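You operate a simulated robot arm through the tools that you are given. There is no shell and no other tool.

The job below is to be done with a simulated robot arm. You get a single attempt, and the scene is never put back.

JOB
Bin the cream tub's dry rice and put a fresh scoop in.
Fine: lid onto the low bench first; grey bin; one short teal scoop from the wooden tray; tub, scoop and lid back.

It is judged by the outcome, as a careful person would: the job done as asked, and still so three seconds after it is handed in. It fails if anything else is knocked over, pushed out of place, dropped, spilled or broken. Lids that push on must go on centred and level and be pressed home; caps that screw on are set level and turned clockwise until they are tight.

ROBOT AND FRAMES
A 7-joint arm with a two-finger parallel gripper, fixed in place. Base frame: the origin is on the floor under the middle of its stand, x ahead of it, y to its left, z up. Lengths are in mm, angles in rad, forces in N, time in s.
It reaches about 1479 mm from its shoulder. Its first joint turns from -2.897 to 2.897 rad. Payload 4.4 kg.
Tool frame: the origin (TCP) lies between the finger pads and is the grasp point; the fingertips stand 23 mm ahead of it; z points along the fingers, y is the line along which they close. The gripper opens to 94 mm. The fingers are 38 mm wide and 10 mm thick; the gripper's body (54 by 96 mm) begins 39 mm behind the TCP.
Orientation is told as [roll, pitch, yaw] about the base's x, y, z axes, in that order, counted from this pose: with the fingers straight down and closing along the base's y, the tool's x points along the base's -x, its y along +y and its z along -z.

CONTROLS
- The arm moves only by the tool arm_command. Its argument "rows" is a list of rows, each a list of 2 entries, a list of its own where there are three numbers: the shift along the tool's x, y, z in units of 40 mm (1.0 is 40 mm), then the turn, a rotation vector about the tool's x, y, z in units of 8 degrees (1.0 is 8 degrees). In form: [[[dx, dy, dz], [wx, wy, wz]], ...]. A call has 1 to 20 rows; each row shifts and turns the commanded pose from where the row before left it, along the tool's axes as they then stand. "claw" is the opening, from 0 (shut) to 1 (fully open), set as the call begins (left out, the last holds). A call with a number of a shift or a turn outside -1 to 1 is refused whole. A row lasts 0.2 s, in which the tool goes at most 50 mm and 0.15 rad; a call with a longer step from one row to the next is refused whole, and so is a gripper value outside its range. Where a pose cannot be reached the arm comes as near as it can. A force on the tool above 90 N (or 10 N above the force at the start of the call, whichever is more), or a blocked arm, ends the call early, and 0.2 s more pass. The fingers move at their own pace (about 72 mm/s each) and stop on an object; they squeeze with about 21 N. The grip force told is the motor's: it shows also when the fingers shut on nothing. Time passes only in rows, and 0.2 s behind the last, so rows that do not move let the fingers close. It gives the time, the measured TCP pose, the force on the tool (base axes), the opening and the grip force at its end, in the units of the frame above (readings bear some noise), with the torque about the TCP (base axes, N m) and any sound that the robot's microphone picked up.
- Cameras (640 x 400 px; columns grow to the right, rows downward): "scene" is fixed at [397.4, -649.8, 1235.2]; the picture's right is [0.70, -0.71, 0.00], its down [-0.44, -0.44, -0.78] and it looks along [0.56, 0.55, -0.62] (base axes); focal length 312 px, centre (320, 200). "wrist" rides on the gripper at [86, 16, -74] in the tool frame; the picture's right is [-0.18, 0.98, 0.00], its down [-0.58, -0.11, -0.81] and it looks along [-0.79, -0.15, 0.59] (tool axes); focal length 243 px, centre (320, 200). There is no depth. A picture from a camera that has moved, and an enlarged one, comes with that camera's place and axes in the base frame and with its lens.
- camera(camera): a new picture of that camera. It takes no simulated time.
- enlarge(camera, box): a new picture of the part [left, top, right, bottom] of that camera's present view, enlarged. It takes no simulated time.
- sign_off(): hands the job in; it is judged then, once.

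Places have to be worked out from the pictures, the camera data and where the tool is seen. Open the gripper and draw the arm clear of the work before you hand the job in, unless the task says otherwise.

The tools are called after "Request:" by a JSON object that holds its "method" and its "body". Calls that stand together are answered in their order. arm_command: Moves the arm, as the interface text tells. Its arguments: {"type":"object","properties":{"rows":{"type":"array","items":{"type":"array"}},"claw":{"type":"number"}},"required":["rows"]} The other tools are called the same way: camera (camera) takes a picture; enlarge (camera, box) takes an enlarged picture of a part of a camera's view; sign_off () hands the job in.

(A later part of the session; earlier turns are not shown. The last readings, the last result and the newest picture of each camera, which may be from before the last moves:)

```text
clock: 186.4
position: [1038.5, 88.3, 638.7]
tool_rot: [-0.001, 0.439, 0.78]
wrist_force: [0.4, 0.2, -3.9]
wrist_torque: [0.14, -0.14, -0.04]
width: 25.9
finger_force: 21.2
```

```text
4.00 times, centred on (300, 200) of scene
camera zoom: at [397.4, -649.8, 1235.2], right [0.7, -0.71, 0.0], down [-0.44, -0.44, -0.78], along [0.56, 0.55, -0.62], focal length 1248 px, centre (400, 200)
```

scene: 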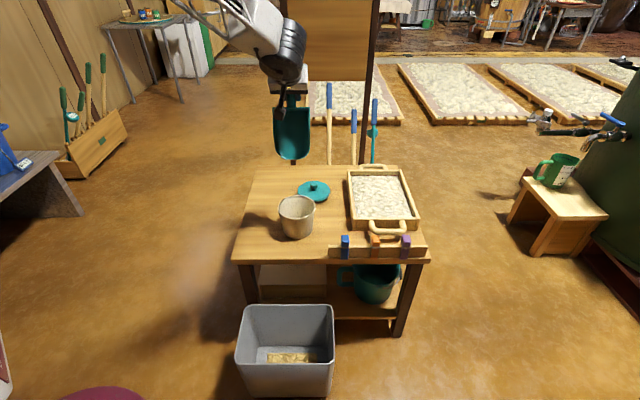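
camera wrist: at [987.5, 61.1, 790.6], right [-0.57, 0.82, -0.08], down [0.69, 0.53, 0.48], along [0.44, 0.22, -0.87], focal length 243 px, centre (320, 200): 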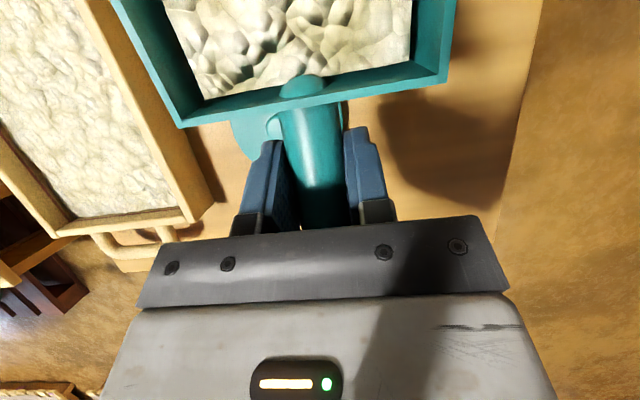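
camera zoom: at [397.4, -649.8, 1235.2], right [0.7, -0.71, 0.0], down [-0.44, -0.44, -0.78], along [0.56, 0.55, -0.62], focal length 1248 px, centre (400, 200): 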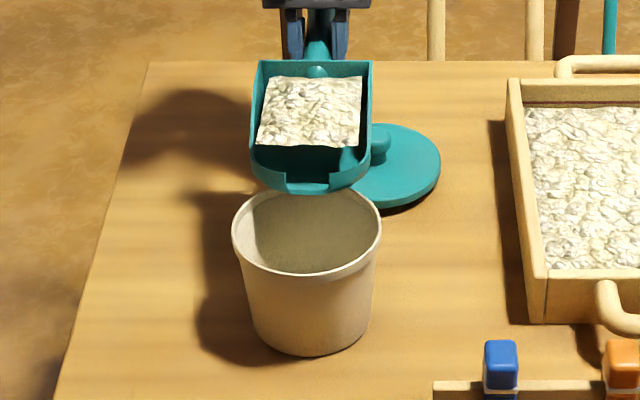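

The spout is over the mouth. I nudge 10 mm forward and begin tilting about the spout tip, slowly.

Request:
{"method": "arm_command", "body": {"rows": [[[0.227, 0, 0.106], [0, 0, 0]], [[0.165, 0, -0.2625], [0, -0.46875, 0]], [[0.165, 0, -0.2625], [0, -0.46875, 0]], [[0.165, 0, -0.2625], [0, -0.46875, 0]], [[0.165, 0, -0.2625], [0, -0.46875, 0]], [[0.165, 0, -0.2625], [0, -0.46875, 0]], [[0.165, 0, -0.2625], [0, -0.46875, 0]], [[0.165, 0, -0.2625], [0, -0.46875, 0]]], "claw": 0}}

Request:
{"method": "enlarge", "body": {"camera": "scene", "box": [260, 150, 340, 250]}}

```text
clock: 188.2
position: [1012.0, 61.3, 720.6]
tool_rot: [0.0, -0.022, 0.779]
wrist_force: [-0.5, -0.6, -3.8]
wrist_torque: [0.09, -0.11, -0.05]
width: 25.8
finger_force: 21.2
```

```text
4.00 times, centred on (300, 200) of scene
camera zoom: at [397.4, -649.8, 1235.2], right [0.7, -0.71, 0.0], down [-0.44, -0.44, -0.78], along [0.56, 0.55, -0.62], focal length 1248 px, centre (400, 200)
```

zoom: 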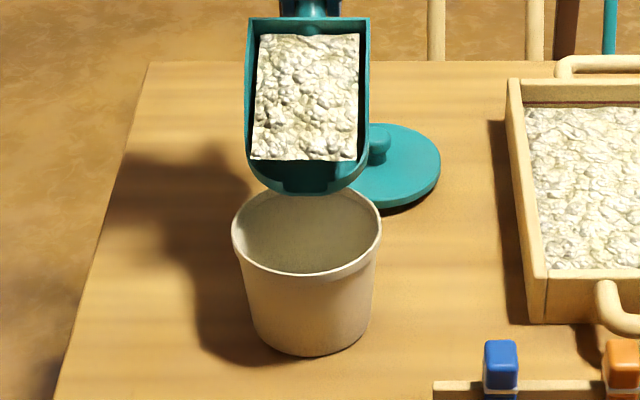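

No flow yet at ~20° front-down. I continue.

Request:
{"method": "arm_command", "body": {"rows": [[[0.165, 0, -0.2625], [0, -0.46875, 0]], [[0.165, 0, -0.2625], [0, -0.46875, 0]], [[0.165, 0, -0.2625], [0, -0.46875, 0]], [[0, 0, 0], [0, 0, 0]]], "claw": 0}}

Request:
{"method": "enlarge", "body": {"camera": "scene", "box": [260, 150, 340, 250]}}

```text
clock: 189.2
position: [996.1, 44.9, 750.9]
tool_rot: [-0.001, -0.217, 0.78]
wrist_force: [-1.0, -0.5, -4.1]
wrist_torque: [0.09, -0.09, 0.02]
width: 25.8
finger_force: 21.2
```

```text
4.00 times, centred on (300, 200) of scene
camera zoom: at [397.4, -649.8, 1235.2], right [0.7, -0.71, 0.0], down [-0.44, -0.44, -0.78], along [0.56, 0.55, -0.62], focal length 1248 px, centre (400, 200)
```

zoom: 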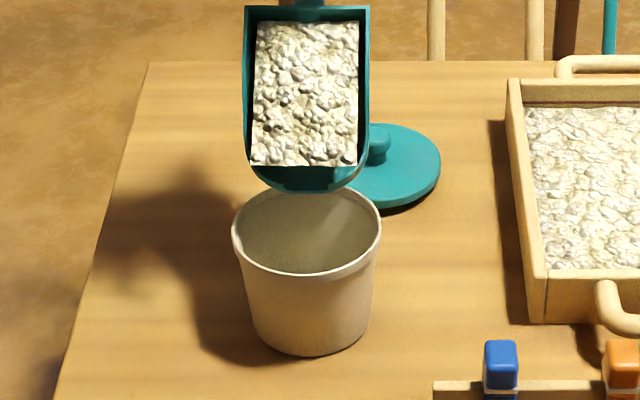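

Still holding at ~31°. Next few degrees.

Request:
{"method": "arm_command", "body": {"rows": [[[0.165, 0, -0.2625], [0, -0.46875, 0]], [[0.165, 0, -0.2625], [0, -0.46875, 0]], [[0, 0, 0], [0, 0, 0]]], "claw": 0}}

Request:
{"method": "enlarge", "body": {"camera": "scene", "box": [260, 150, 340, 250]}}

```text
clock: 190.0
position: [982.6, 33.0, 768.1]
tool_rot: [0.0, -0.348, 0.78]
wrist_force: [-0.1, -0.4, -4.0]
wrist_torque: [0.07, -0.11, -0.03]
width: 25.7
finger_force: 21.3
```

```text
4.00 times, centred on (300, 200) of scene
camera zoom: at [397.4, -649.8, 1235.2], right [0.7, -0.71, 0.0], down [-0.44, -0.44, -0.78], along [0.56, 0.55, -0.62], focal length 1248 px, centre (400, 200)
```

zoom: 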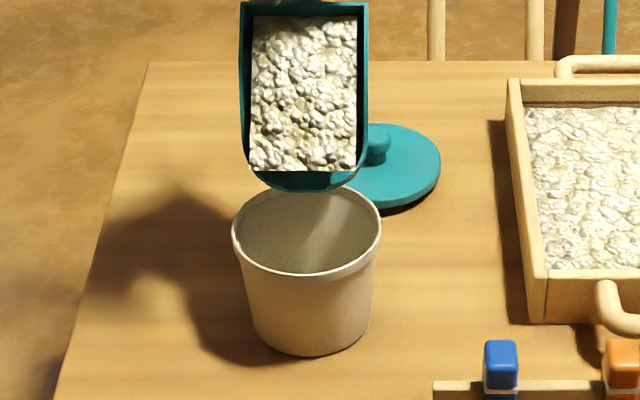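

About to flow. I continue in small steps.

Request:
{"method": "arm_command", "body": {"rows": [[[0.165, 0, -0.2625], [0, -0.46875, 0]], [[0.165, 0, -0.2625], [0, -0.46875, 0]], [[0, 0, 0], [0, 0, 0]]], "claw": 0}}

Request:
{"method": "enlarge", "body": {"camera": "scene", "box": [260, 150, 340, 250]}}

```text
clock: 190.8
position: [970.4, 18.0, 781.7]
tool_rot: [0.0, -0.478, 0.778]
wrist_force: [-0.3, 0.3, -2.4]
wrist_torque: [0.03, -0.08, -0.03]
width: 25.8
finger_force: 21.8
```

```text
4.00 times, centred on (300, 200) of scene
camera zoom: at [397.4, -649.8, 1235.2], right [0.7, -0.71, 0.0], down [-0.44, -0.44, -0.78], along [0.56, 0.55, -0.62], focal length 1248 px, centre (400, 200)
```

zoom: 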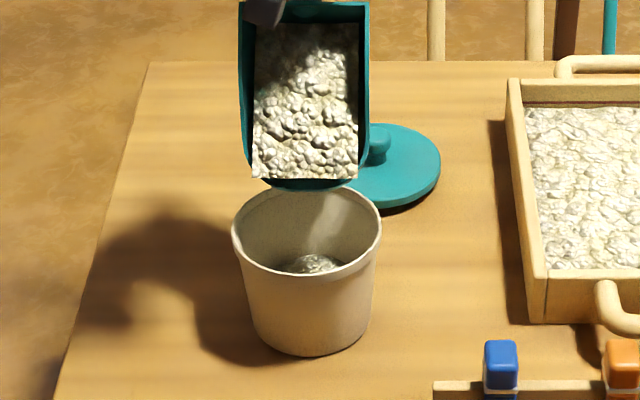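

Rice is landing in the tub. I continue tilting slowly.

Request:
{"method": "arm_command", "body": {"rows": [[[0.165, 0, -0.2625], [0, -0.46875, 0]], [[0, 0, 0], [0, 0, 0]], [[0.165, 0, -0.2625], [0, -0.46875, 0]], [[0, 0, 0], [0, 0, 0]]], "claw": 0}}

Request:
{"method": "enlarge", "body": {"camera": "scene", "box": [260, 150, 340, 250]}}

```text
clock: 191.8
position: [953.0, 3.1, 794.1]
tool_rot: [-0.001, -0.61, 0.781]
wrist_force: [0.6, 0.4, -1.5]
wrist_torque: [0.03, -0.03, -0.02]
width: 25.6
finger_force: 20.9
```

```text
4.00 times, centred on (300, 200) of scene
camera zoom: at [397.4, -649.8, 1235.2], right [0.7, -0.71, 0.0], down [-0.44, -0.44, -0.78], along [0.56, 0.55, -0.62], focal length 1248 px, centre (400, 200)
```

zoom: 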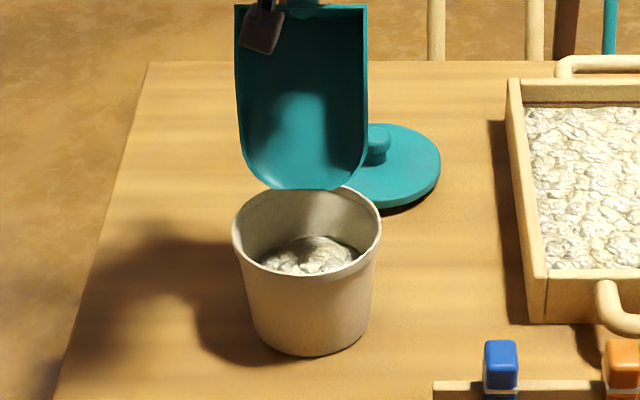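

All the rice is in the tub and the scoop is empty, with none on the bench. I raise the scoop and return it to near-level.

Request:
{"method": "arm_command", "body": {"rows": [[[0, 0, 0], [0, 0, 0]], [[-0.287, 0, -0.41], [0, 0, 0]], [[-0.574, 0, -0.819], [0, 0, 0]], [[-0.2775, 0, 0.555], [0, 0.9375, 0]], [[-0.2775, 0, 0.555], [0, 0.9375, 0]], [[-0.2775, 0, 0.555], [0, 0.9375, 0]], [[-0.2775, 0, 0.555], [0, 0.9375, 0]], [[-0.2775, 0, 0.555], [0, 0.9375, 0]], [[-0.2775, 0, 0.555], [0, 0.9375, 0]], [[-0.2775, 0, 0.555], [0, 0.9375, 0]], [[0, 0, 0], [0, 0, 0]]], "claw": 0}}

Request:
{"method": "enlarge", "body": {"camera": "scene", "box": [240, 110, 380, 250]}}

Request:
{"method": "camera", "body": {"camera": "wrist"}}

```text
clock: 194.2
position: [1030.0, 78.1, 723.8]
tool_rot: [0.0, 0.308, 0.78]
wrist_force: [1.0, -0.7, -0.9]
wrist_torque: [0.02, -0.04, 0.02]
width: 25.7
finger_force: 20.6
```

```text
2.86 times, centred on (310, 180) of scene
camera zoom: at [397.4, -649.8, 1235.2], right [0.7, -0.71, 0.0], down [-0.44, -0.44, -0.78], along [0.56, 0.55, -0.62], focal length 892 px, centre (349, 257)
```

zoom: 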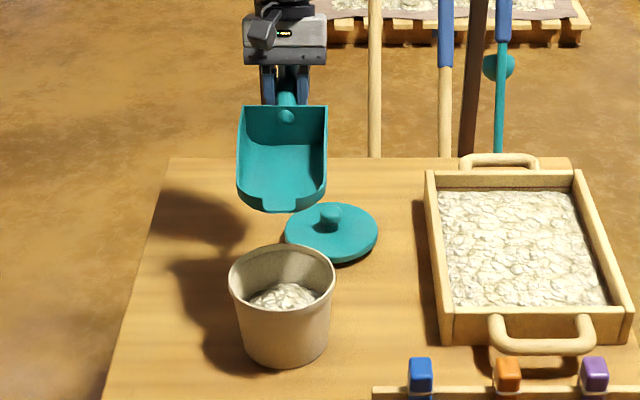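

```text
taken
camera wrist: at [976.1, 48.2, 819.6], right [-0.57, 0.82, -0.06], down [0.65, 0.48, 0.59], along [0.51, 0.3, -0.8], focal length 243 px, centre (320, 200)
```

wrist: 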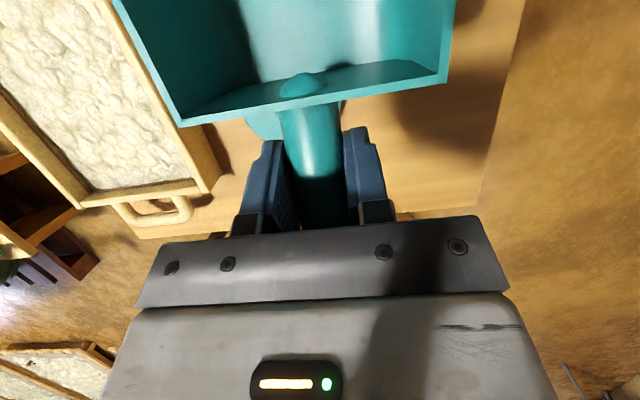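

The scoop is empty and nearly level. I carry it back over its original place and lower it flat.

Request:
{"method": "arm_command", "body": {"rows": [[[0, 0, 0], [0, 0.12, 0]], [[-0.203, 0.279, -0.068], [0, 0, 0]], [[-0.406, 0.558, -0.137], [0, 0, 0]], [[-0.406, 0.558, -0.137], [0, 0, 0]], [[-0.406, 0.558, -0.137], [0, 0, 0]], [[-0.406, 0.558, -0.137], [0, 0, 0]], [[-0.203, 0.279, -0.068], [0, 0, 0]], [[-0.13, 0, 0.39], [0, 0, 0]], [[-0.261, 0, 0.777], [0, 0, 0]], [[-0.261, 0, 0.777], [0, 0, 0]], [[-0.261, 0, 0.777], [0, 0, 0]], [[-0.2, 0, 0.595], [0, 0, 0]], [[-0.1, 0, 0.297], [0, 0, 0]], [[0, 0, 0], [0, 0, 0]]], "claw": 0}}

Request:
{"method": "enlarge", "body": {"camera": "scene", "box": [235, 140, 325, 225]}}

Request:
{"method": "camera", "body": {"camera": "wrist"}}

```text
clock: 197.2
position: [1013.2, 217.1, 571.2]
tool_rot: [0.001, 0.323, 0.779]
wrist_force: [-0.8, -0.2, -1.4]
wrist_torque: [0.04, -0.04, 0.0]
width: 25.7
finger_force: 21.0
```

```text
4.71 times, centred on (280, 182) of scene
camera zoom: at [397.4, -649.8, 1235.2], right [0.7, -0.71, 0.0], down [-0.44, -0.44, -0.78], along [0.56, 0.55, -0.62], focal length 1468 px, centre (508, 282)
```

zoom: 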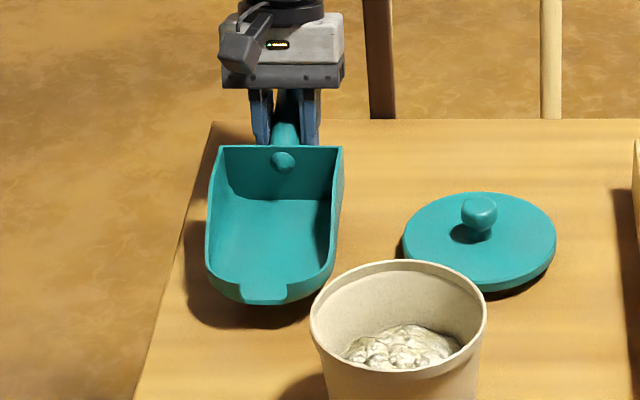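

```text
taken
camera wrist: at [959.5, 188.3, 669.1], right [-0.57, 0.82, -0.06], down [0.65, 0.49, 0.58], along [0.5, 0.29, -0.81], focal length 243 px, centre (320, 200)
```

wrist: 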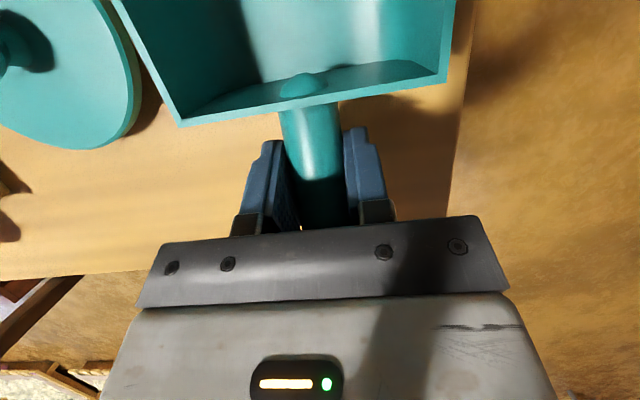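

The scoop hovers about 25 mm above its place. I lower gently to contact.

Request:
{"method": "arm_command", "body": {"rows": [[[-0.04, 0, 0.118], [0, 0, 0]], [[-0.04, 0, 0.118], [0, 0, 0]], [[-0.04, 0, 0.118], [0, 0, 0]], [[-0.04, 0, 0.118], [0, 0, 0]], [[0, 0, 0], [0, 0, 0]]], "claw": 0}}

Request:
{"method": "arm_command", "body": {"rows": [[[-0.016, 0, 0.047], [0, 0, 0]], [[-0.016, 0, 0.047], [0, 0, 0]], [[0, 0, 0], [0, 0, 0]]], "claw": 0}}

Request:
{"method": "enlarge", "body": {"camera": "scene", "box": [245, 150, 325, 220]}}

```text
clock: 198.4
position: [1012.8, 216.1, 552.0]
tool_rot: [-0.001, 0.326, 0.777]
wrist_force: [0.2, 0.1, -1.7]
wrist_torque: [0.08, -0.03, 0.02]
width: 25.7
finger_force: 21.6
```

```text
clock: 199.2
position: [1011.4, 216.4, 547.4]
tool_rot: [0.0, 0.325, 0.779]
wrist_force: [-1.4, -0.8, 2.7]
wrist_torque: [-0.16, -0.01, -0.04]
width: 25.8
finger_force: 20.9
```

```text
5.71 times, centred on (285, 185) of scene
camera zoom: at [397.4, -649.8, 1235.2], right [0.7, -0.71, 0.0], down [-0.44, -0.44, -0.78], along [0.56, 0.55, -0.62], focal length 1783 px, centre (520, 286)
```

zoom: 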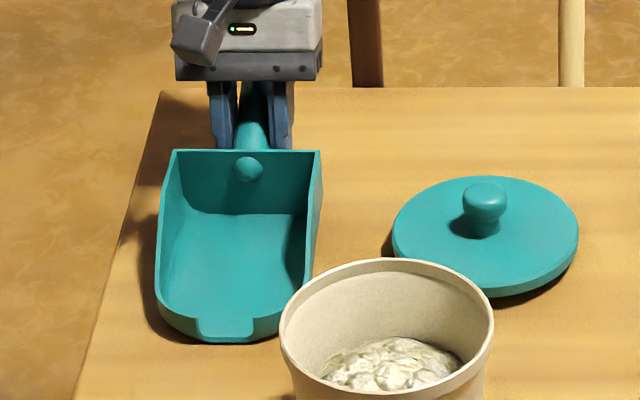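

Contact, and the scoop matches its original place within ~2 mm. I settle it a touch lower, then release.

Request:
{"method": "arm_command", "body": {"rows": [[[-0.01, 0, 0.03], [0, 0, 0]], [[0, 0, 0], [0, 0, 0]]], "claw": 0}}

Request:
{"method": "arm_command", "body": {"rows": [[[0, 0, 0], [0, 0, 0]], [[0, 0, 0], [0, 0, 0]], [[0, 0, 0], [0, 0, 0]]], "claw": 0.6}}

Request:
{"method": "enlarge", "body": {"camera": "scene", "box": [245, 150, 325, 220]}}

Request:
{"method": "camera", "body": {"camera": "wrist"}}

```text
clock: 199.8
position: [1011.3, 218.5, 546.5]
tool_rot: [0.0, 0.322, 0.779]
wrist_force: [-0.2, 1.5, 12.2]
wrist_torque: [-0.29, 0.33, -0.02]
width: 26.0
finger_force: 20.7
```

```text
clock: 200.6
position: [1011.0, 216.7, 546.5]
tool_rot: [0.0, 0.325, 0.779]
wrist_force: [-0.6, -0.1, 0.5]
wrist_torque: [-0.02, 0.01, -0.03]
width: 56.5
finger_force: 0.0
```

```text
5.71 times, centred on (285, 185) of scene
camera zoom: at [397.4, -649.8, 1235.2], right [0.7, -0.71, 0.0], down [-0.44, -0.44, -0.78], along [0.56, 0.55, -0.62], focal length 1783 px, centre (520, 286)
```

zoom: 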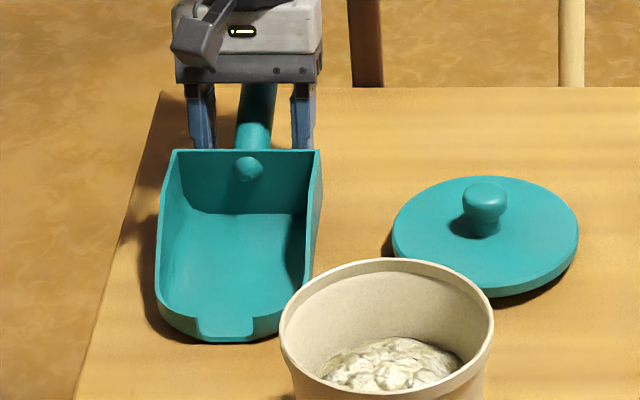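

```text
taken
camera wrist: at [958.2, 188.2, 643.8], right [-0.57, 0.82, -0.06], down [0.65, 0.49, 0.58], along [0.5, 0.29, -0.81], focal length 243 px, centre (320, 200)
```

wrist: 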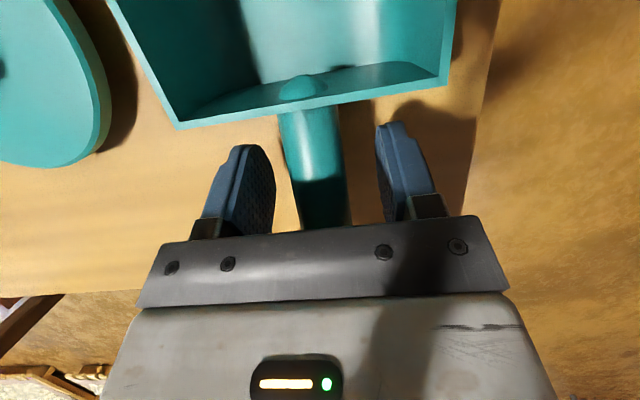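

The scoop is down and released. I rise straight up and straighten the tool.

Request:
{"method": "arm_command", "body": {"rows": [[[0.08, 0, -0.237], [0, 0, 0]], [[0.16, 0, -0.474], [0, 0, 0]], [[0.3, 0, -0.89], [0, 0, 0]], [[0.3, 0, -0.89], [0, 0, 0]], [[0.3, 0, -0.89], [0, 0, 0]], [[0.3, 0, -0.89], [0, 0, 0]], [[0.16, 0, -0.474], [0, 0, 0]], [[0, 0, 0], [0, -0.775, 0]], [[0, 0, 0], [0, -0.775, 0]], [[0, 0, 0], [0, -0.775, 0]], [[0, 0, 0], [0, 0, 0]]], "claw": 0.8}}

Request:
{"method": "camera", "body": {"camera": "scene"}}

```text
clock: 203.0
position: [1009.8, 216.8, 745.5]
tool_rot: [0.001, 0.001, 0.776]
wrist_force: [-0.2, 0.8, -0.5]
wrist_torque: [-0.01, 0.02, 0.0]
width: 75.4
finger_force: 0.1
```

```text
taken
```

scene: 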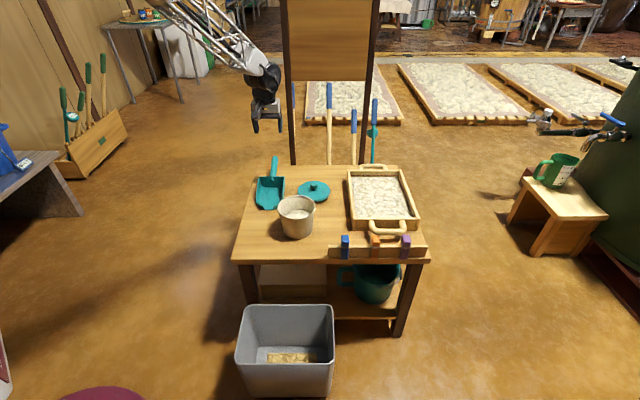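

Everything is in place. I return to yaw 0 and move to the same viewpoint above the tub that I used at the start, to measure the rim for the lid.

Request:
{"method": "arm_command", "body": {"rows": [[[0, 0, 0], [0, 0, 0.926]], [[0, 0, 0], [0, 0, 0.926]], [[0, 0, 0], [0, 0, 0.926]], [[0, 0, 0], [0, 0, 0.926]], [[0, 0, 0], [0, 0, 0.926]], [[0, 0, 0], [0, 0, 0.926]], [[0, 0, 0], [0, 0, 0]]], "claw": 1}}

Request:
{"method": "arm_command", "body": {"rows": [[[0.329, -0.7606, -0.0467], [0, 0, 0]], [[0.329, -0.7606, -0.0467], [0, 0, 0]], [[0.329, -0.7606, -0.0467], [0, 0, 0]], [[0.329, -0.7606, -0.0467], [0, 0, 0]], [[0.329, -0.7606, -0.0467], [0, 0, 0]], [[0.329, -0.7606, -0.0467], [0, 0, 0]], [[0.329, -0.7606, -0.0467], [0, 0, 0]], [[0.329, -0.7606, -0.0467], [0, 0, 0]], [[0.329, -0.7606, -0.0467], [0, 0, 0]], [[0, 0, 0], [0, 0, 0]]], "claw": 1}}

Request:
{"method": "camera", "body": {"camera": "wrist"}}

Request:
{"method": "enlarge", "body": {"camera": "scene", "box": [265, 185, 335, 245]}}

```text
clock: 204.6
position: [1010.2, 217.3, 747.2]
tool_rot: [-0.001, -0.001, 0.001]
wrist_force: [0.0, -0.8, 0.8]
wrist_torque: [0.03, 0.01, -0.03]
width: 93.8
finger_force: 0.0
```

```text
clock: 206.8
position: [891.8, -57.6, 762.2]
tool_rot: [-0.001, -0.001, 0.003]
wrist_force: [-0.3, -0.2, -0.7]
wrist_torque: [0.01, 0.02, 0.02]
width: 94.1
finger_force: 0.0
```

```text
taken
camera wrist: at [805.4, -41.6, 836.7], right [0.18, 0.98, 0.0], down [0.58, -0.11, 0.81], along [0.79, -0.15, -0.59], focal length 243 px, centre (320, 200)
```

wrist: 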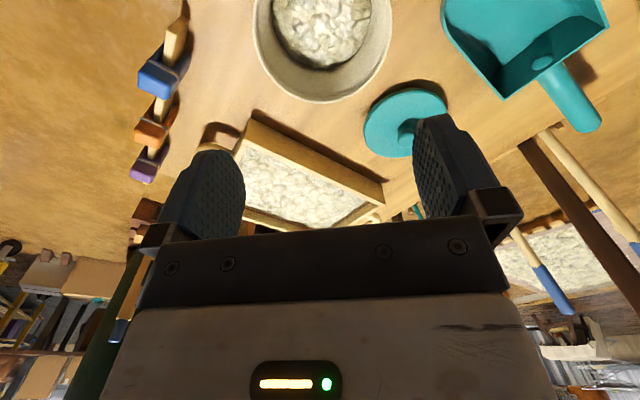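

```text
6.67 times, centred on (300, 215) of scene
camera zoom: at [397.4, -649.8, 1235.2], right [0.7, -0.71, 0.0], down [-0.44, -0.44, -0.78], along [0.56, 0.55, -0.62], focal length 2080 px, centre (453, 100)
```

zoom: 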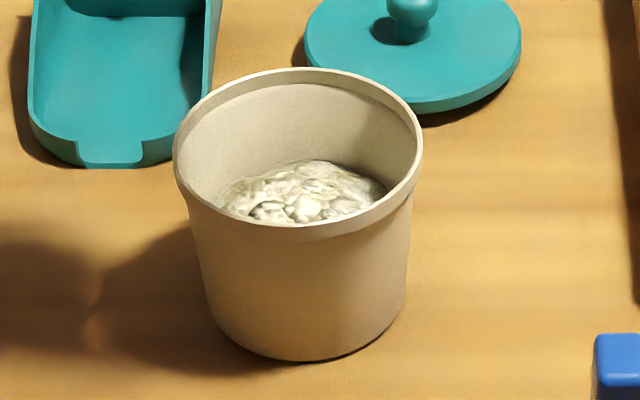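

I enlarge the rim in the wrist view for an accurate centre.

Request:
{"method": "enlarge", "body": {"camera": "wrist", "box": [240, 0, 400, 110]}}

```text
3.64 times, centred on (320, 55) of wrist
camera zoom: at [805.4, -41.6, 836.7], right [0.18, 0.98, 0.0], down [0.58, -0.11, 0.81], along [0.79, -0.15, -0.59], focal length 882 px, centre (320, 727)
```

zoom: 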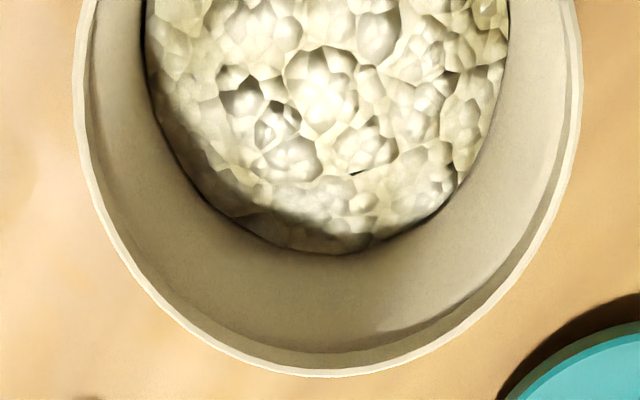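

The tub centre is about 2 mm from where it began. Now I fetch the lid: move over its knob near [1066.6, 44].

Request:
{"method": "arm_command", "body": {"rows": [[[-0.728, 0.423, 0], [0, 0, 0]], [[-0.728, 0.423, 0], [0, 0, 0]], [[-0.728, 0.423, 0], [0, 0, 0]], [[-0.728, 0.423, 0], [0, 0, 0]], [[-0.728, 0.423, 0], [0, 0, 0]], [[-0.728, 0.423, 0], [0, 0, 0]], [[0, 0, 0.9], [0, 0, 0]], [[0, 0, 0.9], [0, 0, 0]], [[0, 0, 0.9], [0, 0, 0]], [[0, 0, 0.3], [0, 0, 0]], [[0, 0, 0], [0, 0, 0]]], "claw": 1}}

Request:
{"method": "camera", "body": {"camera": "wrist"}}

Request:
{"method": "enlarge", "body": {"camera": "scene", "box": [270, 140, 360, 220]}}

```text
clock: 209.2
position: [1066.8, 45.1, 643.9]
tool_rot: [0.001, 0.0, 0.004]
wrist_force: [-0.6, -0.1, -0.4]
wrist_torque: [0.02, 0.02, 0.01]
width: 93.9
finger_force: 0.0
```

```text
taken
camera wrist: at [980.3, 61.3, 718.8], right [0.18, 0.98, 0.0], down [0.58, -0.11, 0.81], along [0.79, -0.15, -0.59], focal length 243 px, centre (320, 200)
```

wrist: 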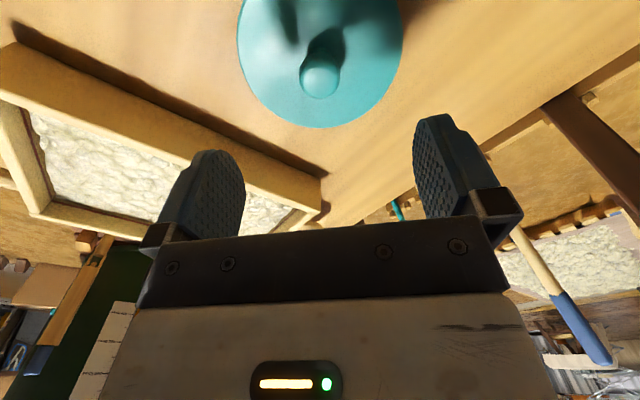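

```text
5.00 times, centred on (315, 180) of scene
camera zoom: at [397.4, -649.8, 1235.2], right [0.7, -0.71, 0.0], down [-0.44, -0.44, -0.78], along [0.56, 0.55, -0.62], focal length 1560 px, centre (345, 300)
```

zoom: 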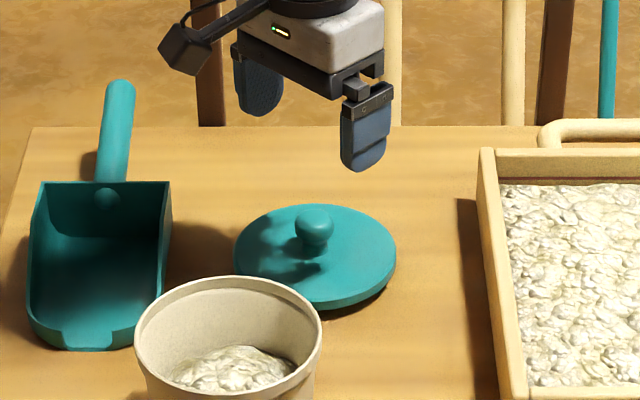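

I enlarge to measure the knob's offset from the gripper precisely.

Request:
{"method": "enlarge", "body": {"camera": "wrist", "box": [270, 30, 370, 130]}}

```text
4.00 times, centred on (320, 80) of wrist
camera zoom: at [980.3, 61.3, 718.8], right [0.18, 0.98, 0.0], down [0.58, -0.11, 0.81], along [0.79, -0.15, -0.59], focal length 970 px, centre (320, 680)
```

zoom: 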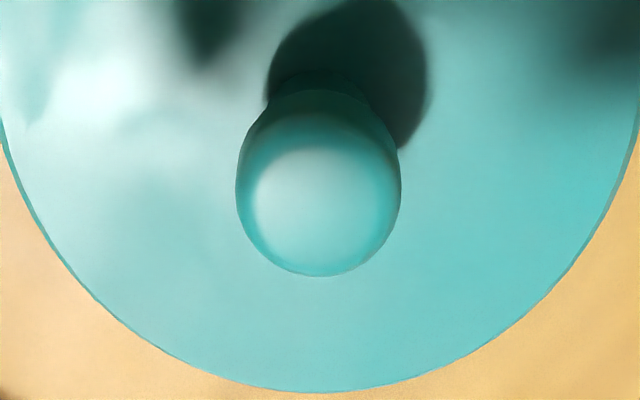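

The knob is directly under the TCP to within ~1 mm. I descend around it.

Request:
{"method": "arm_command", "body": {"rows": [[[0, 0, 0.8], [0, 0, 0]], [[0, 0, 0.8], [0, 0, 0]], [[0, 0, 0.5], [0, 0, 0]], [[0, 0, 0.25], [0, 0, 0]], [[0, 0, 0], [0, 0, 0]]], "claw": 1}}

Request:
{"method": "arm_command", "body": {"rows": [[[0, 0, 0.06], [0, 0, 0]], [[0, 0, 0], [0, 0, 0]]], "claw": 1}}

Request:
{"method": "camera", "body": {"camera": "wrist"}}

```text
clock: 210.4
position: [1065.7, 45.4, 549.2]
tool_rot: [0.001, 0.0, 0.005]
wrist_force: [-0.2, 0.2, -0.1]
wrist_torque: [-0.01, -0.02, 0.01]
width: 94.3
finger_force: 0.0
```

```text
clock: 211.0
position: [1065.9, 46.6, 547.3]
tool_rot: [0.001, 0.0, 0.003]
wrist_force: [-0.5, -0.5, -0.7]
wrist_torque: [0.02, -0.02, 0.01]
width: 93.9
finger_force: 0.0
```

```text
taken
camera wrist: at [980.5, 62.4, 620.3], right [0.18, 0.98, 0.0], down [0.58, -0.11, 0.81], along [0.79, -0.15, -0.59], focal length 243 px, centre (320, 200)
```

wrist: 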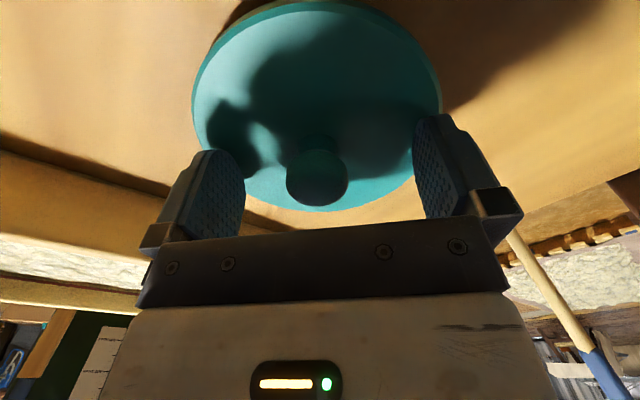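

Good alignment. I close on the knob.

Request:
{"method": "arm_command", "body": {"rows": [[[0, 0, 0], [0, 0, 0]], [[0, 0, 0], [0, 0, 0]], [[0, 0, 0], [0, 0, 0]], [[0, 0, 0], [0, 0, 0]], [[0, 0, 0], [0, 0, 0]]], "claw": 0}}

Request:
{"method": "arm_command", "body": {"rows": [[[0, 0, -0.15], [0, 0, 0]], [[0, 0, -0.4], [0, 0, 0]], [[0, 0, -0.8], [0, 0, 0]], [[0, 0, -0.9], [0, 0, 0]], [[0, 0, -0.9], [0, 0, 0]], [[0, 0, -0.9], [0, 0, 0]], [[0, 0, -0.4], [0, 0, 0]], [[0, 0, 0], [0, 0, 0]]], "claw": 0}}

Request:
{"method": "camera", "body": {"camera": "wrist"}}

Request:
{"method": "enlarge", "body": {"camera": "scene", "box": [250, 100, 390, 240]}}

```text
clock: 212.2
position: [1067.1, 46.1, 546.4]
tool_rot: [-0.001, -0.001, 0.002]
wrist_force: [-0.2, 0.0, 0.4]
wrist_torque: [0.04, -0.01, -0.01]
width: 28.3
finger_force: 21.4
```

```text
clock: 214.0
position: [1066.6, 47.2, 725.4]
tool_rot: [0.0, 0.0, 0.003]
wrist_force: [0.2, -0.6, -1.0]
wrist_torque: [0.0, 0.02, -0.02]
width: 28.4
finger_force: 21.2
```

```text
taken
camera wrist: at [980.9, 62.8, 799.3], right [0.18, 0.98, 0.0], down [0.58, -0.11, 0.81], along [0.79, -0.15, -0.59], focal length 243 px, centre (320, 200)
```

wrist: 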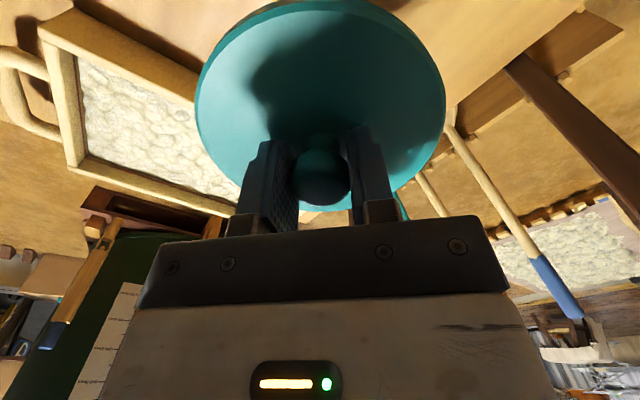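

```text
2.86 times, centred on (320, 170) of scene
camera zoom: at [397.4, -649.8, 1235.2], right [0.7, -0.71, 0.0], down [-0.44, -0.44, -0.78], along [0.56, 0.55, -0.62], focal length 892 px, centre (320, 286)
```

zoom: 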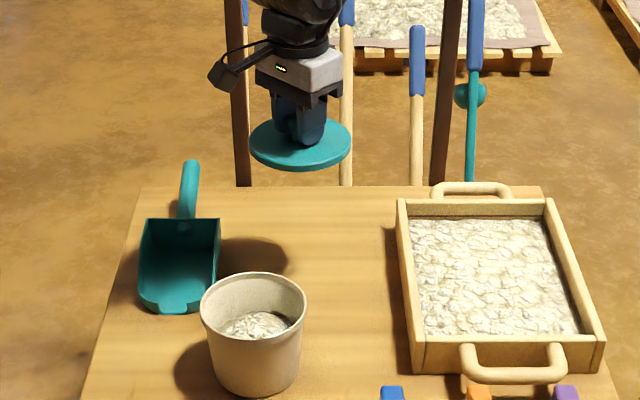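

The lid hangs level. I carry it over the tub.

Request:
{"method": "arm_command", "body": {"rows": [[[0.3, -0.18, 0], [0, 0, 0]], [[0.625, -0.377, 0], [0, 0, 0]], [[0.625, -0.377, 0], [0, 0, 0]], [[0.625, -0.377, 0], [0, 0, 0]], [[0.625, -0.377, 0], [0, 0, 0]], [[0.625, -0.377, 0], [0, 0, 0]], [[0.625, -0.377, 0], [0, 0, 0]], [[0.325, -0.198, 0], [0, 0, 0]], [[0, 0, 0], [0, 0, 0]]], "claw": 0}}

Request:
{"method": "arm_command", "body": {"rows": [[[0, 0, 0], [0, 0, 0]]], "claw": 0}}

Request:
{"method": "arm_command", "body": {"rows": [[[0, 0, 0], [0, 0, 0]]], "claw": 0}}

Request:
{"method": "enlarge", "body": {"camera": "scene", "box": [255, 150, 345, 245]}}

```text
clock: 216.0
position: [893.9, -62.3, 724.7]
tool_rot: [0.0, 0.0, 0.001]
wrist_force: [-0.2, 0.0, 1.0]
wrist_torque: [0.0, -0.02, 0.0]
width: 28.4
finger_force: 20.9
```

```text
clock: 216.4
position: [894.2, -61.6, 725.3]
tool_rot: [-0.001, 0.0, 0.003]
wrist_force: [-0.9, 0.0, 0.2]
wrist_torque: [0.0, -0.01, 0.02]
width: 28.7
finger_force: 21.1
```

```text
clock: 216.8
position: [893.4, -60.5, 725.0]
tool_rot: [-0.001, 0.001, 0.003]
wrist_force: [-0.4, -0.4, -0.7]
wrist_torque: [0.02, -0.02, 0.01]
width: 28.8
finger_force: 21.0
```

```text
4.21 times, centred on (300, 198) of scene
camera zoom: at [397.4, -649.8, 1235.2], right [0.7, -0.71, 0.0], down [-0.44, -0.44, -0.78], along [0.56, 0.55, -0.62], focal length 1314 px, centre (404, 210)
```

zoom: 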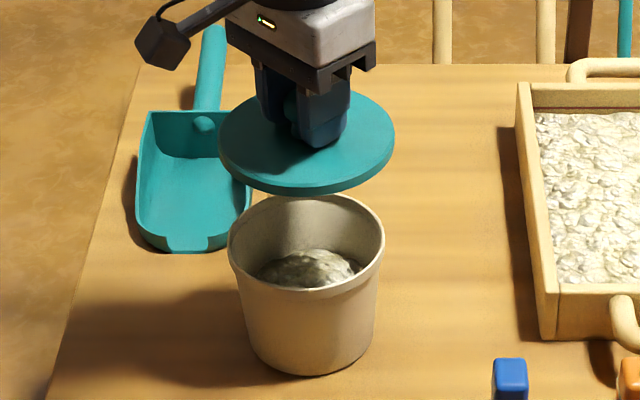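

Comparing columns, the lid sits about 4 mm to the right of the tub's axis. I correct that and lower until it's just above the rim.

Request:
{"method": "arm_command", "body": {"rows": [[[0.0625, 0.07, 0.3], [0, 0, 0]], [[0, 0, 0.7], [0, 0, 0]], [[0, 0, 0.6], [0, 0, 0]], [[0, 0, 0.2], [0, 0, 0]], [[0, 0, 0], [0, 0, 0]]], "claw": 0}}

Request:
{"method": "arm_command", "body": {"rows": [[[0, 0, 0], [0, 0, 0]]], "claw": 0}}

Request:
{"method": "enlarge", "body": {"camera": "scene", "box": [265, 185, 330, 245]}}

Request:
{"method": "camera", "body": {"camera": "wrist"}}

```text
clock: 218.0
position: [890.1, -59.2, 653.2]
tool_rot: [-0.001, 0.001, 0.003]
wrist_force: [0.1, 0.3, -1.2]
wrist_torque: [0.02, 0.02, -0.01]
width: 28.6
finger_force: 20.9
```

```text
clock: 218.4
position: [890.5, -58.8, 652.4]
tool_rot: [0.0, 0.002, 0.004]
wrist_force: [0.2, -0.4, -0.1]
wrist_torque: [0.0, 0.01, -0.01]
width: 28.7
finger_force: 20.8
```

```text
6.67 times, centred on (298, 215) of scene
camera zoom: at [397.4, -649.8, 1235.2], right [0.7, -0.71, 0.0], down [-0.44, -0.44, -0.78], along [0.56, 0.55, -0.62], focal length 2080 px, centre (470, 100)
```

zoom: 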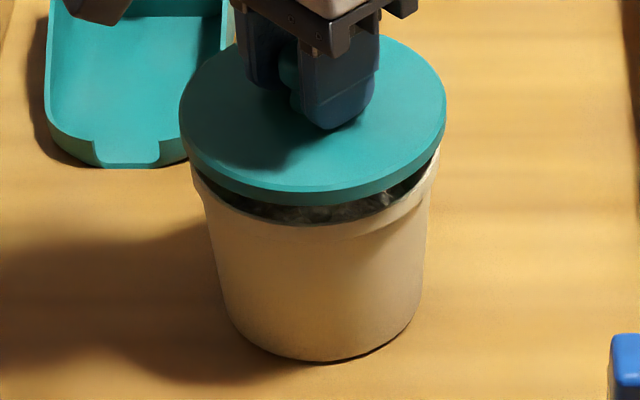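

```text
taken
camera wrist: at [804.2, -42.5, 726.4], right [0.18, 0.98, 0.0], down [0.58, -0.11, 0.81], along [0.79, -0.15, -0.59], focal length 243 px, centre (320, 200)
```

wrist: 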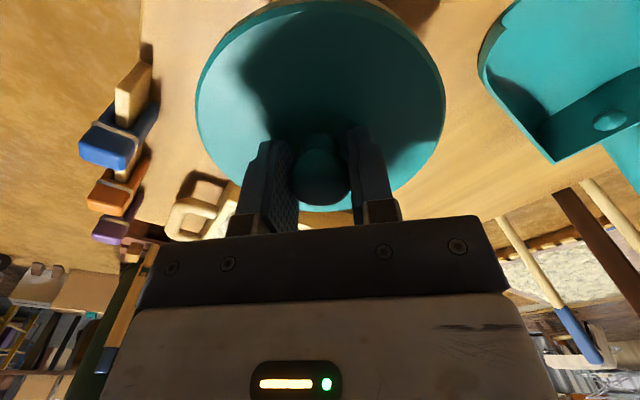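

Lid and rim line up within about 1 mm. I lower in small steps and watch the force as it engages.

Request:
{"method": "arm_command", "body": {"rows": [[[-0.02, 0, 0.08], [0, 0, 0]], [[0, 0, 0.08], [0, 0, 0]], [[0, 0, 0.05], [0, 0, 0]], [[0, 0, 0], [0, 0, 0]]], "claw": 0}}

Request:
{"method": "arm_command", "body": {"rows": [[[0, 0, 0.05], [0, 0, 0]], [[0, 0, 0.05], [0, 0, 0]], [[0, 0, 0], [0, 0, 0]]], "claw": 0}}

Request:
{"method": "enlarge", "body": {"camera": "scene", "box": [265, 185, 330, 245]}}

```text
clock: 219.4
position: [891.7, -58.5, 644.9]
tool_rot: [0.0, 0.0, 0.004]
wrist_force: [0.5, 0.8, -0.6]
wrist_torque: [0.04, -0.02, 0.03]
width: 28.4
finger_force: 21.7
```

```text
clock: 220.2
position: [891.7, -59.4, 640.8]
tool_rot: [0.0, -0.001, 0.005]
wrist_force: [1.1, 1.1, -1.2]
wrist_torque: [0.02, -0.04, -0.02]
width: 28.5
finger_force: 21.3
```

```text
6.67 times, centred on (298, 215) of scene
camera zoom: at [397.4, -649.8, 1235.2], right [0.7, -0.71, 0.0], down [-0.44, -0.44, -0.78], along [0.56, 0.55, -0.62], focal length 2080 px, centre (470, 100)
```

zoom: 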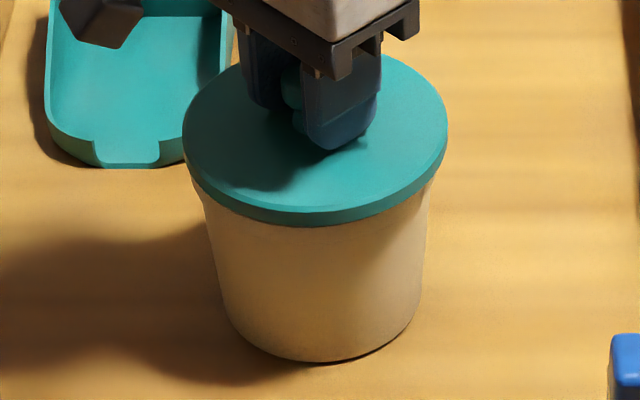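

No resistance and visually concentric. I continue down.

Request:
{"method": "arm_command", "body": {"rows": [[[0, 0, 0.05], [0, 0, 0]], [[0, 0, 0], [0, 0, 0]]], "claw": 0}}

Request:
{"method": "arm_command", "body": {"rows": [[[0, 0, 0.05], [0, 0, 0]], [[0, 0, 0], [0, 0, 0]]], "claw": 0}}

Request:
{"method": "arm_command", "body": {"rows": [[[0, 0, 0.05], [0, 0, 0]], [[0, 0, 0], [0, 0, 0]]], "claw": 0}}

Request:
{"method": "enlarge", "body": {"camera": "scene", "box": [265, 185, 330, 245]}}

```text
clock: 220.8
position: [891.4, -59.8, 638.3]
tool_rot: [-0.002, -0.001, 0.004]
wrist_force: [0.7, 0.2, -0.5]
wrist_torque: [0.0, 0.01, 0.0]
width: 28.3
finger_force: 21.3
```

```text
clock: 221.4
position: [891.3, -59.5, 636.3]
tool_rot: [-0.001, -0.001, 0.003]
wrist_force: [-0.5, 1.0, 1.3]
wrist_torque: [-0.04, 0.0, 0.0]
width: 28.9
finger_force: 20.5
```

```text
clock: 222.0
position: [891.4, -59.5, 635.3]
tool_rot: [0.0, -0.002, 0.005]
wrist_force: [0.4, 0.3, 16.4]
wrist_torque: [0.04, -0.06, -0.02]
width: 28.9
finger_force: 20.7
```

```text
6.67 times, centred on (298, 215) of scene
camera zoom: at [397.4, -649.8, 1235.2], right [0.7, -0.71, 0.0], down [-0.44, -0.44, -0.78], along [0.56, 0.55, -0.62], focal length 2080 px, centre (470, 100)
```

zoom: 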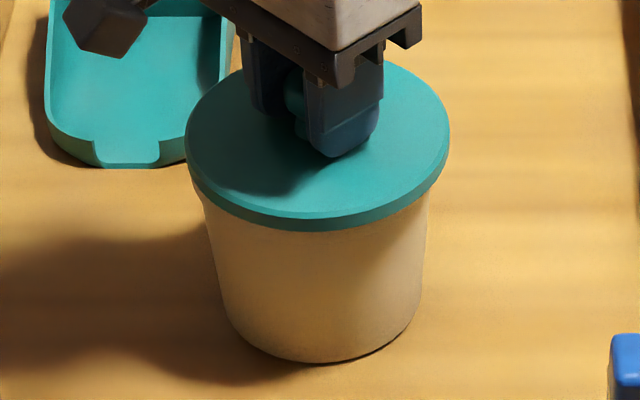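

Seated at z 635.3, the same height as originally. I press a little more to make sure it's home.

Request:
{"method": "arm_command", "body": {"rows": [[[0, 0, 0.04], [0, 0, 0]], [[0, 0, 0.03], [0, 0, 0]], [[0, 0, 0], [0, 0, 0]]], "claw": 0}}

Request:
{"method": "enlarge", "body": {"camera": "scene", "box": [265, 185, 330, 245]}}

```text
clock: 222.8
position: [892.3, -60.1, 635.6]
tool_rot: [-0.001, -0.002, 0.004]
wrist_force: [-10.7, -3.1, 59.9]
wrist_torque: [-0.04, 0.52, -0.01]
width: 29.0
finger_force: 21.1
```

```text
6.67 times, centred on (298, 215) of scene
camera zoom: at [397.4, -649.8, 1235.2], right [0.7, -0.71, 0.0], down [-0.44, -0.44, -0.78], along [0.56, 0.55, -0.62], focal length 2080 px, centre (470, 100)
```

zoom: 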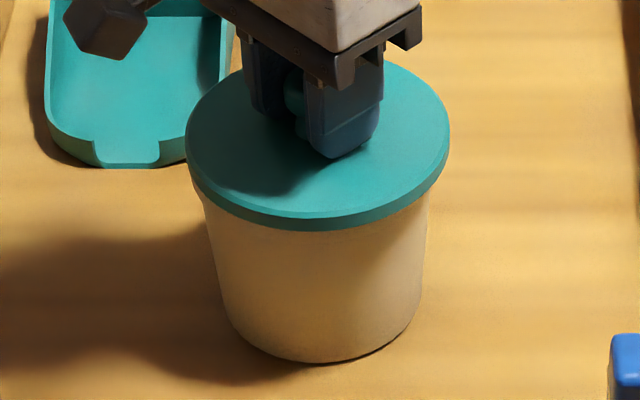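

Pressed to 60 N with no further travel, so the lid is home and level. I ease the pressure, open, and withdraw straight up.

Request:
{"method": "arm_command", "body": {"rows": [[[0, 0, -0.04], [0, 0, 0]], [[0, 0, -0.04], [0, 0, 0]], [[0, 0, 0], [0, 0, 0]]], "claw": 0}}

Request:
{"method": "arm_command", "body": {"rows": [[[0, 0, 0], [0, 0, 0]], [[0, 0, 0], [0, 0, 0]], [[0, 0, 0], [0, 0, 0]], [[0, 0, 0], [0, 0, 0]]], "claw": 0.9}}

Request:
{"method": "enlarge", "body": {"camera": "scene", "box": [265, 185, 330, 245]}}

```text
clock: 223.6
position: [890.3, -59.2, 634.7]
tool_rot: [0.002, 0.0, 0.002]
wrist_force: [12.7, 0.5, 28.5]
wrist_torque: [0.05, -0.68, -0.03]
width: 28.7
finger_force: 21.1
```

```text
clock: 224.6
position: [890.0, -59.6, 634.8]
tool_rot: [0.0, 0.001, 0.004]
wrist_force: [-2.8, -1.3, 30.5]
wrist_torque: [-0.05, 0.05, -0.01]
width: 79.1
finger_force: 0.0
```

```text
6.67 times, centred on (298, 215) of scene
camera zoom: at [397.4, -649.8, 1235.2], right [0.7, -0.71, 0.0], down [-0.44, -0.44, -0.78], along [0.56, 0.55, -0.62], focal length 2080 px, centre (470, 100)
```

zoom: 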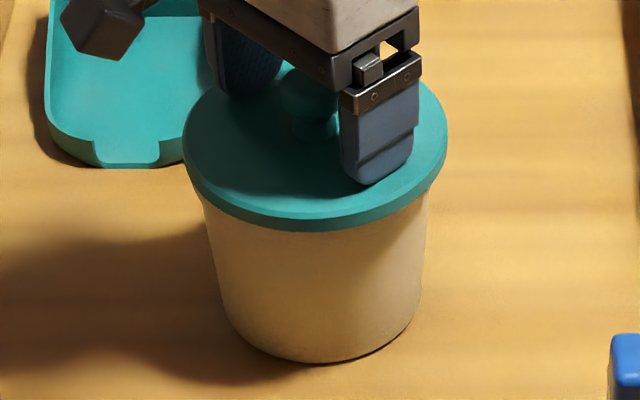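

Released; the fingertips are just resting on the lid. I rise straight up and inspect.

Request:
{"method": "arm_command", "body": {"rows": [[[0, 0, -0.1], [0, 0, 0]], [[0, 0, -0.3], [0, 0, 0]], [[0, 0, -0.7], [0, 0, 0]], [[0, 0, -0.9], [0, 0, 0]], [[0, 0, -0.9], [0, 0, 0]], [[0, 0, -0.9], [0, 0, 0]], [[0, 0, 0], [0, 0, 0]]], "claw": 0.9}}

Request:
{"method": "enlarge", "body": {"camera": "scene", "box": [265, 185, 330, 245]}}

Request:
{"method": "camera", "body": {"camera": "wrist"}}

```text
clock: 226.2
position: [888.6, -58.9, 788.3]
tool_rot: [0.001, 0.0, 0.004]
wrist_force: [0.0, -0.3, 0.5]
wrist_torque: [0.05, 0.02, -0.01]
width: 84.7
finger_force: 0.1
```

```text
6.67 times, centred on (298, 215) of scene
camera zoom: at [397.4, -649.8, 1235.2], right [0.7, -0.71, 0.0], down [-0.44, -0.44, -0.78], along [0.56, 0.55, -0.62], focal length 2080 px, centre (470, 100)
```

zoom: 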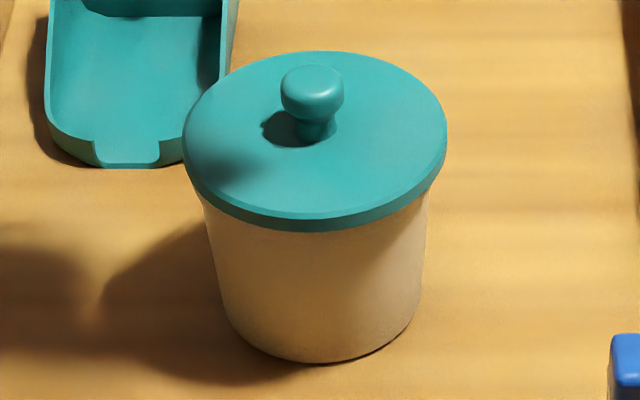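

```text
taken
camera wrist: at [802.9, -42.5, 863.0], right [0.18, 0.98, 0.0], down [0.58, -0.11, 0.81], along [0.79, -0.15, -0.59], focal length 243 px, centre (320, 200)
```

wrist: 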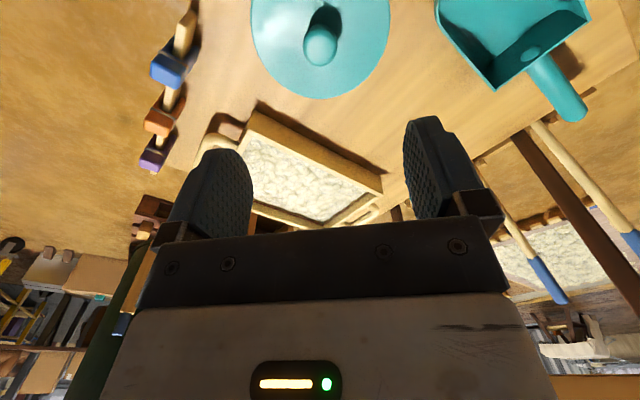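

The lid looks centred and level, matching its original seat. I check the rest of the scene for spills or displaced items.

Request:
{"method": "camera", "body": {"camera": "scene"}}

Request:
{"method": "enlarge", "body": {"camera": "scene", "box": [220, 140, 440, 280]}}

Request:
{"method": "enlarge", "body": {"camera": "scene", "box": [220, 250, 440, 400]}}

Request:
{"method": "enlarge", "body": {"camera": "wrist", "box": [230, 0, 410, 110]}}

```text
taken
```

scene: 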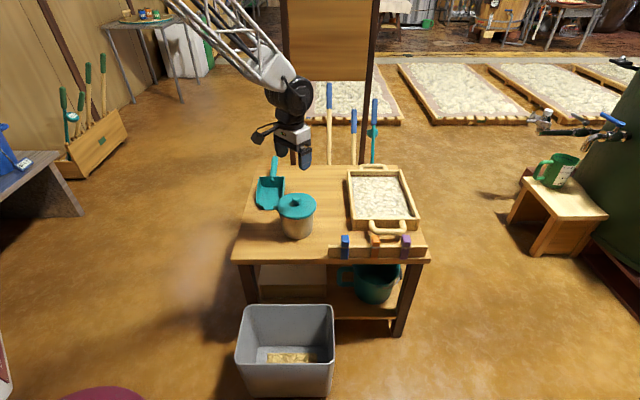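

```text
2.86 times, centred on (330, 210) of scene
camera zoom: at [397.4, -649.8, 1235.2], right [0.7, -0.71, 0.0], down [-0.44, -0.44, -0.78], along [0.56, 0.55, -0.62], focal length 892 px, centre (291, 171)
```

zoom: 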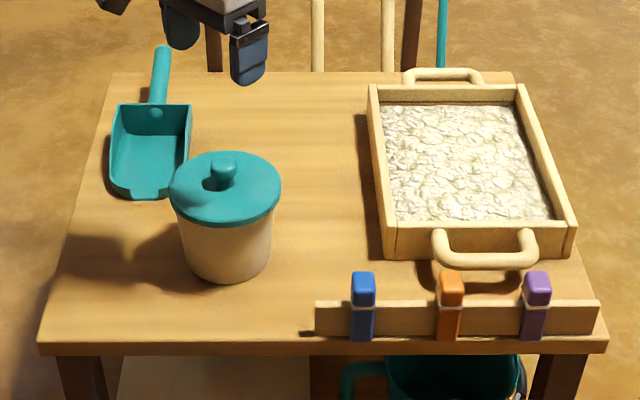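

```text
2.67 times, centred on (330, 325) of scene
camera zoom: at [397.4, -649.8, 1235.2], right [0.7, -0.71, 0.0], down [-0.44, -0.44, -0.78], along [0.56, 0.55, -0.62], focal length 832 px, centre (293, -133)
```

zoom: 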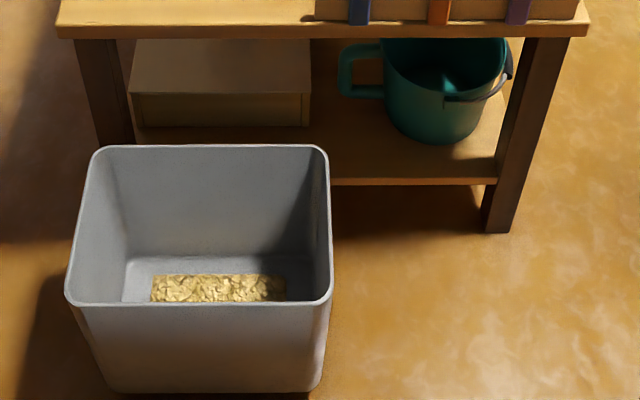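

```text
3.56 times, centred on (320, 55) of wrist
camera zoom: at [802.9, -42.5, 863.0], right [0.18, 0.98, 0.0], down [0.58, -0.11, 0.81], along [0.79, -0.15, -0.59], focal length 863 px, centre (320, 716)
```

zoom: 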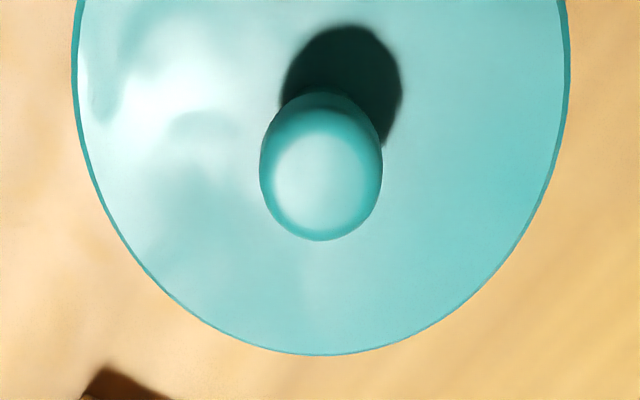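

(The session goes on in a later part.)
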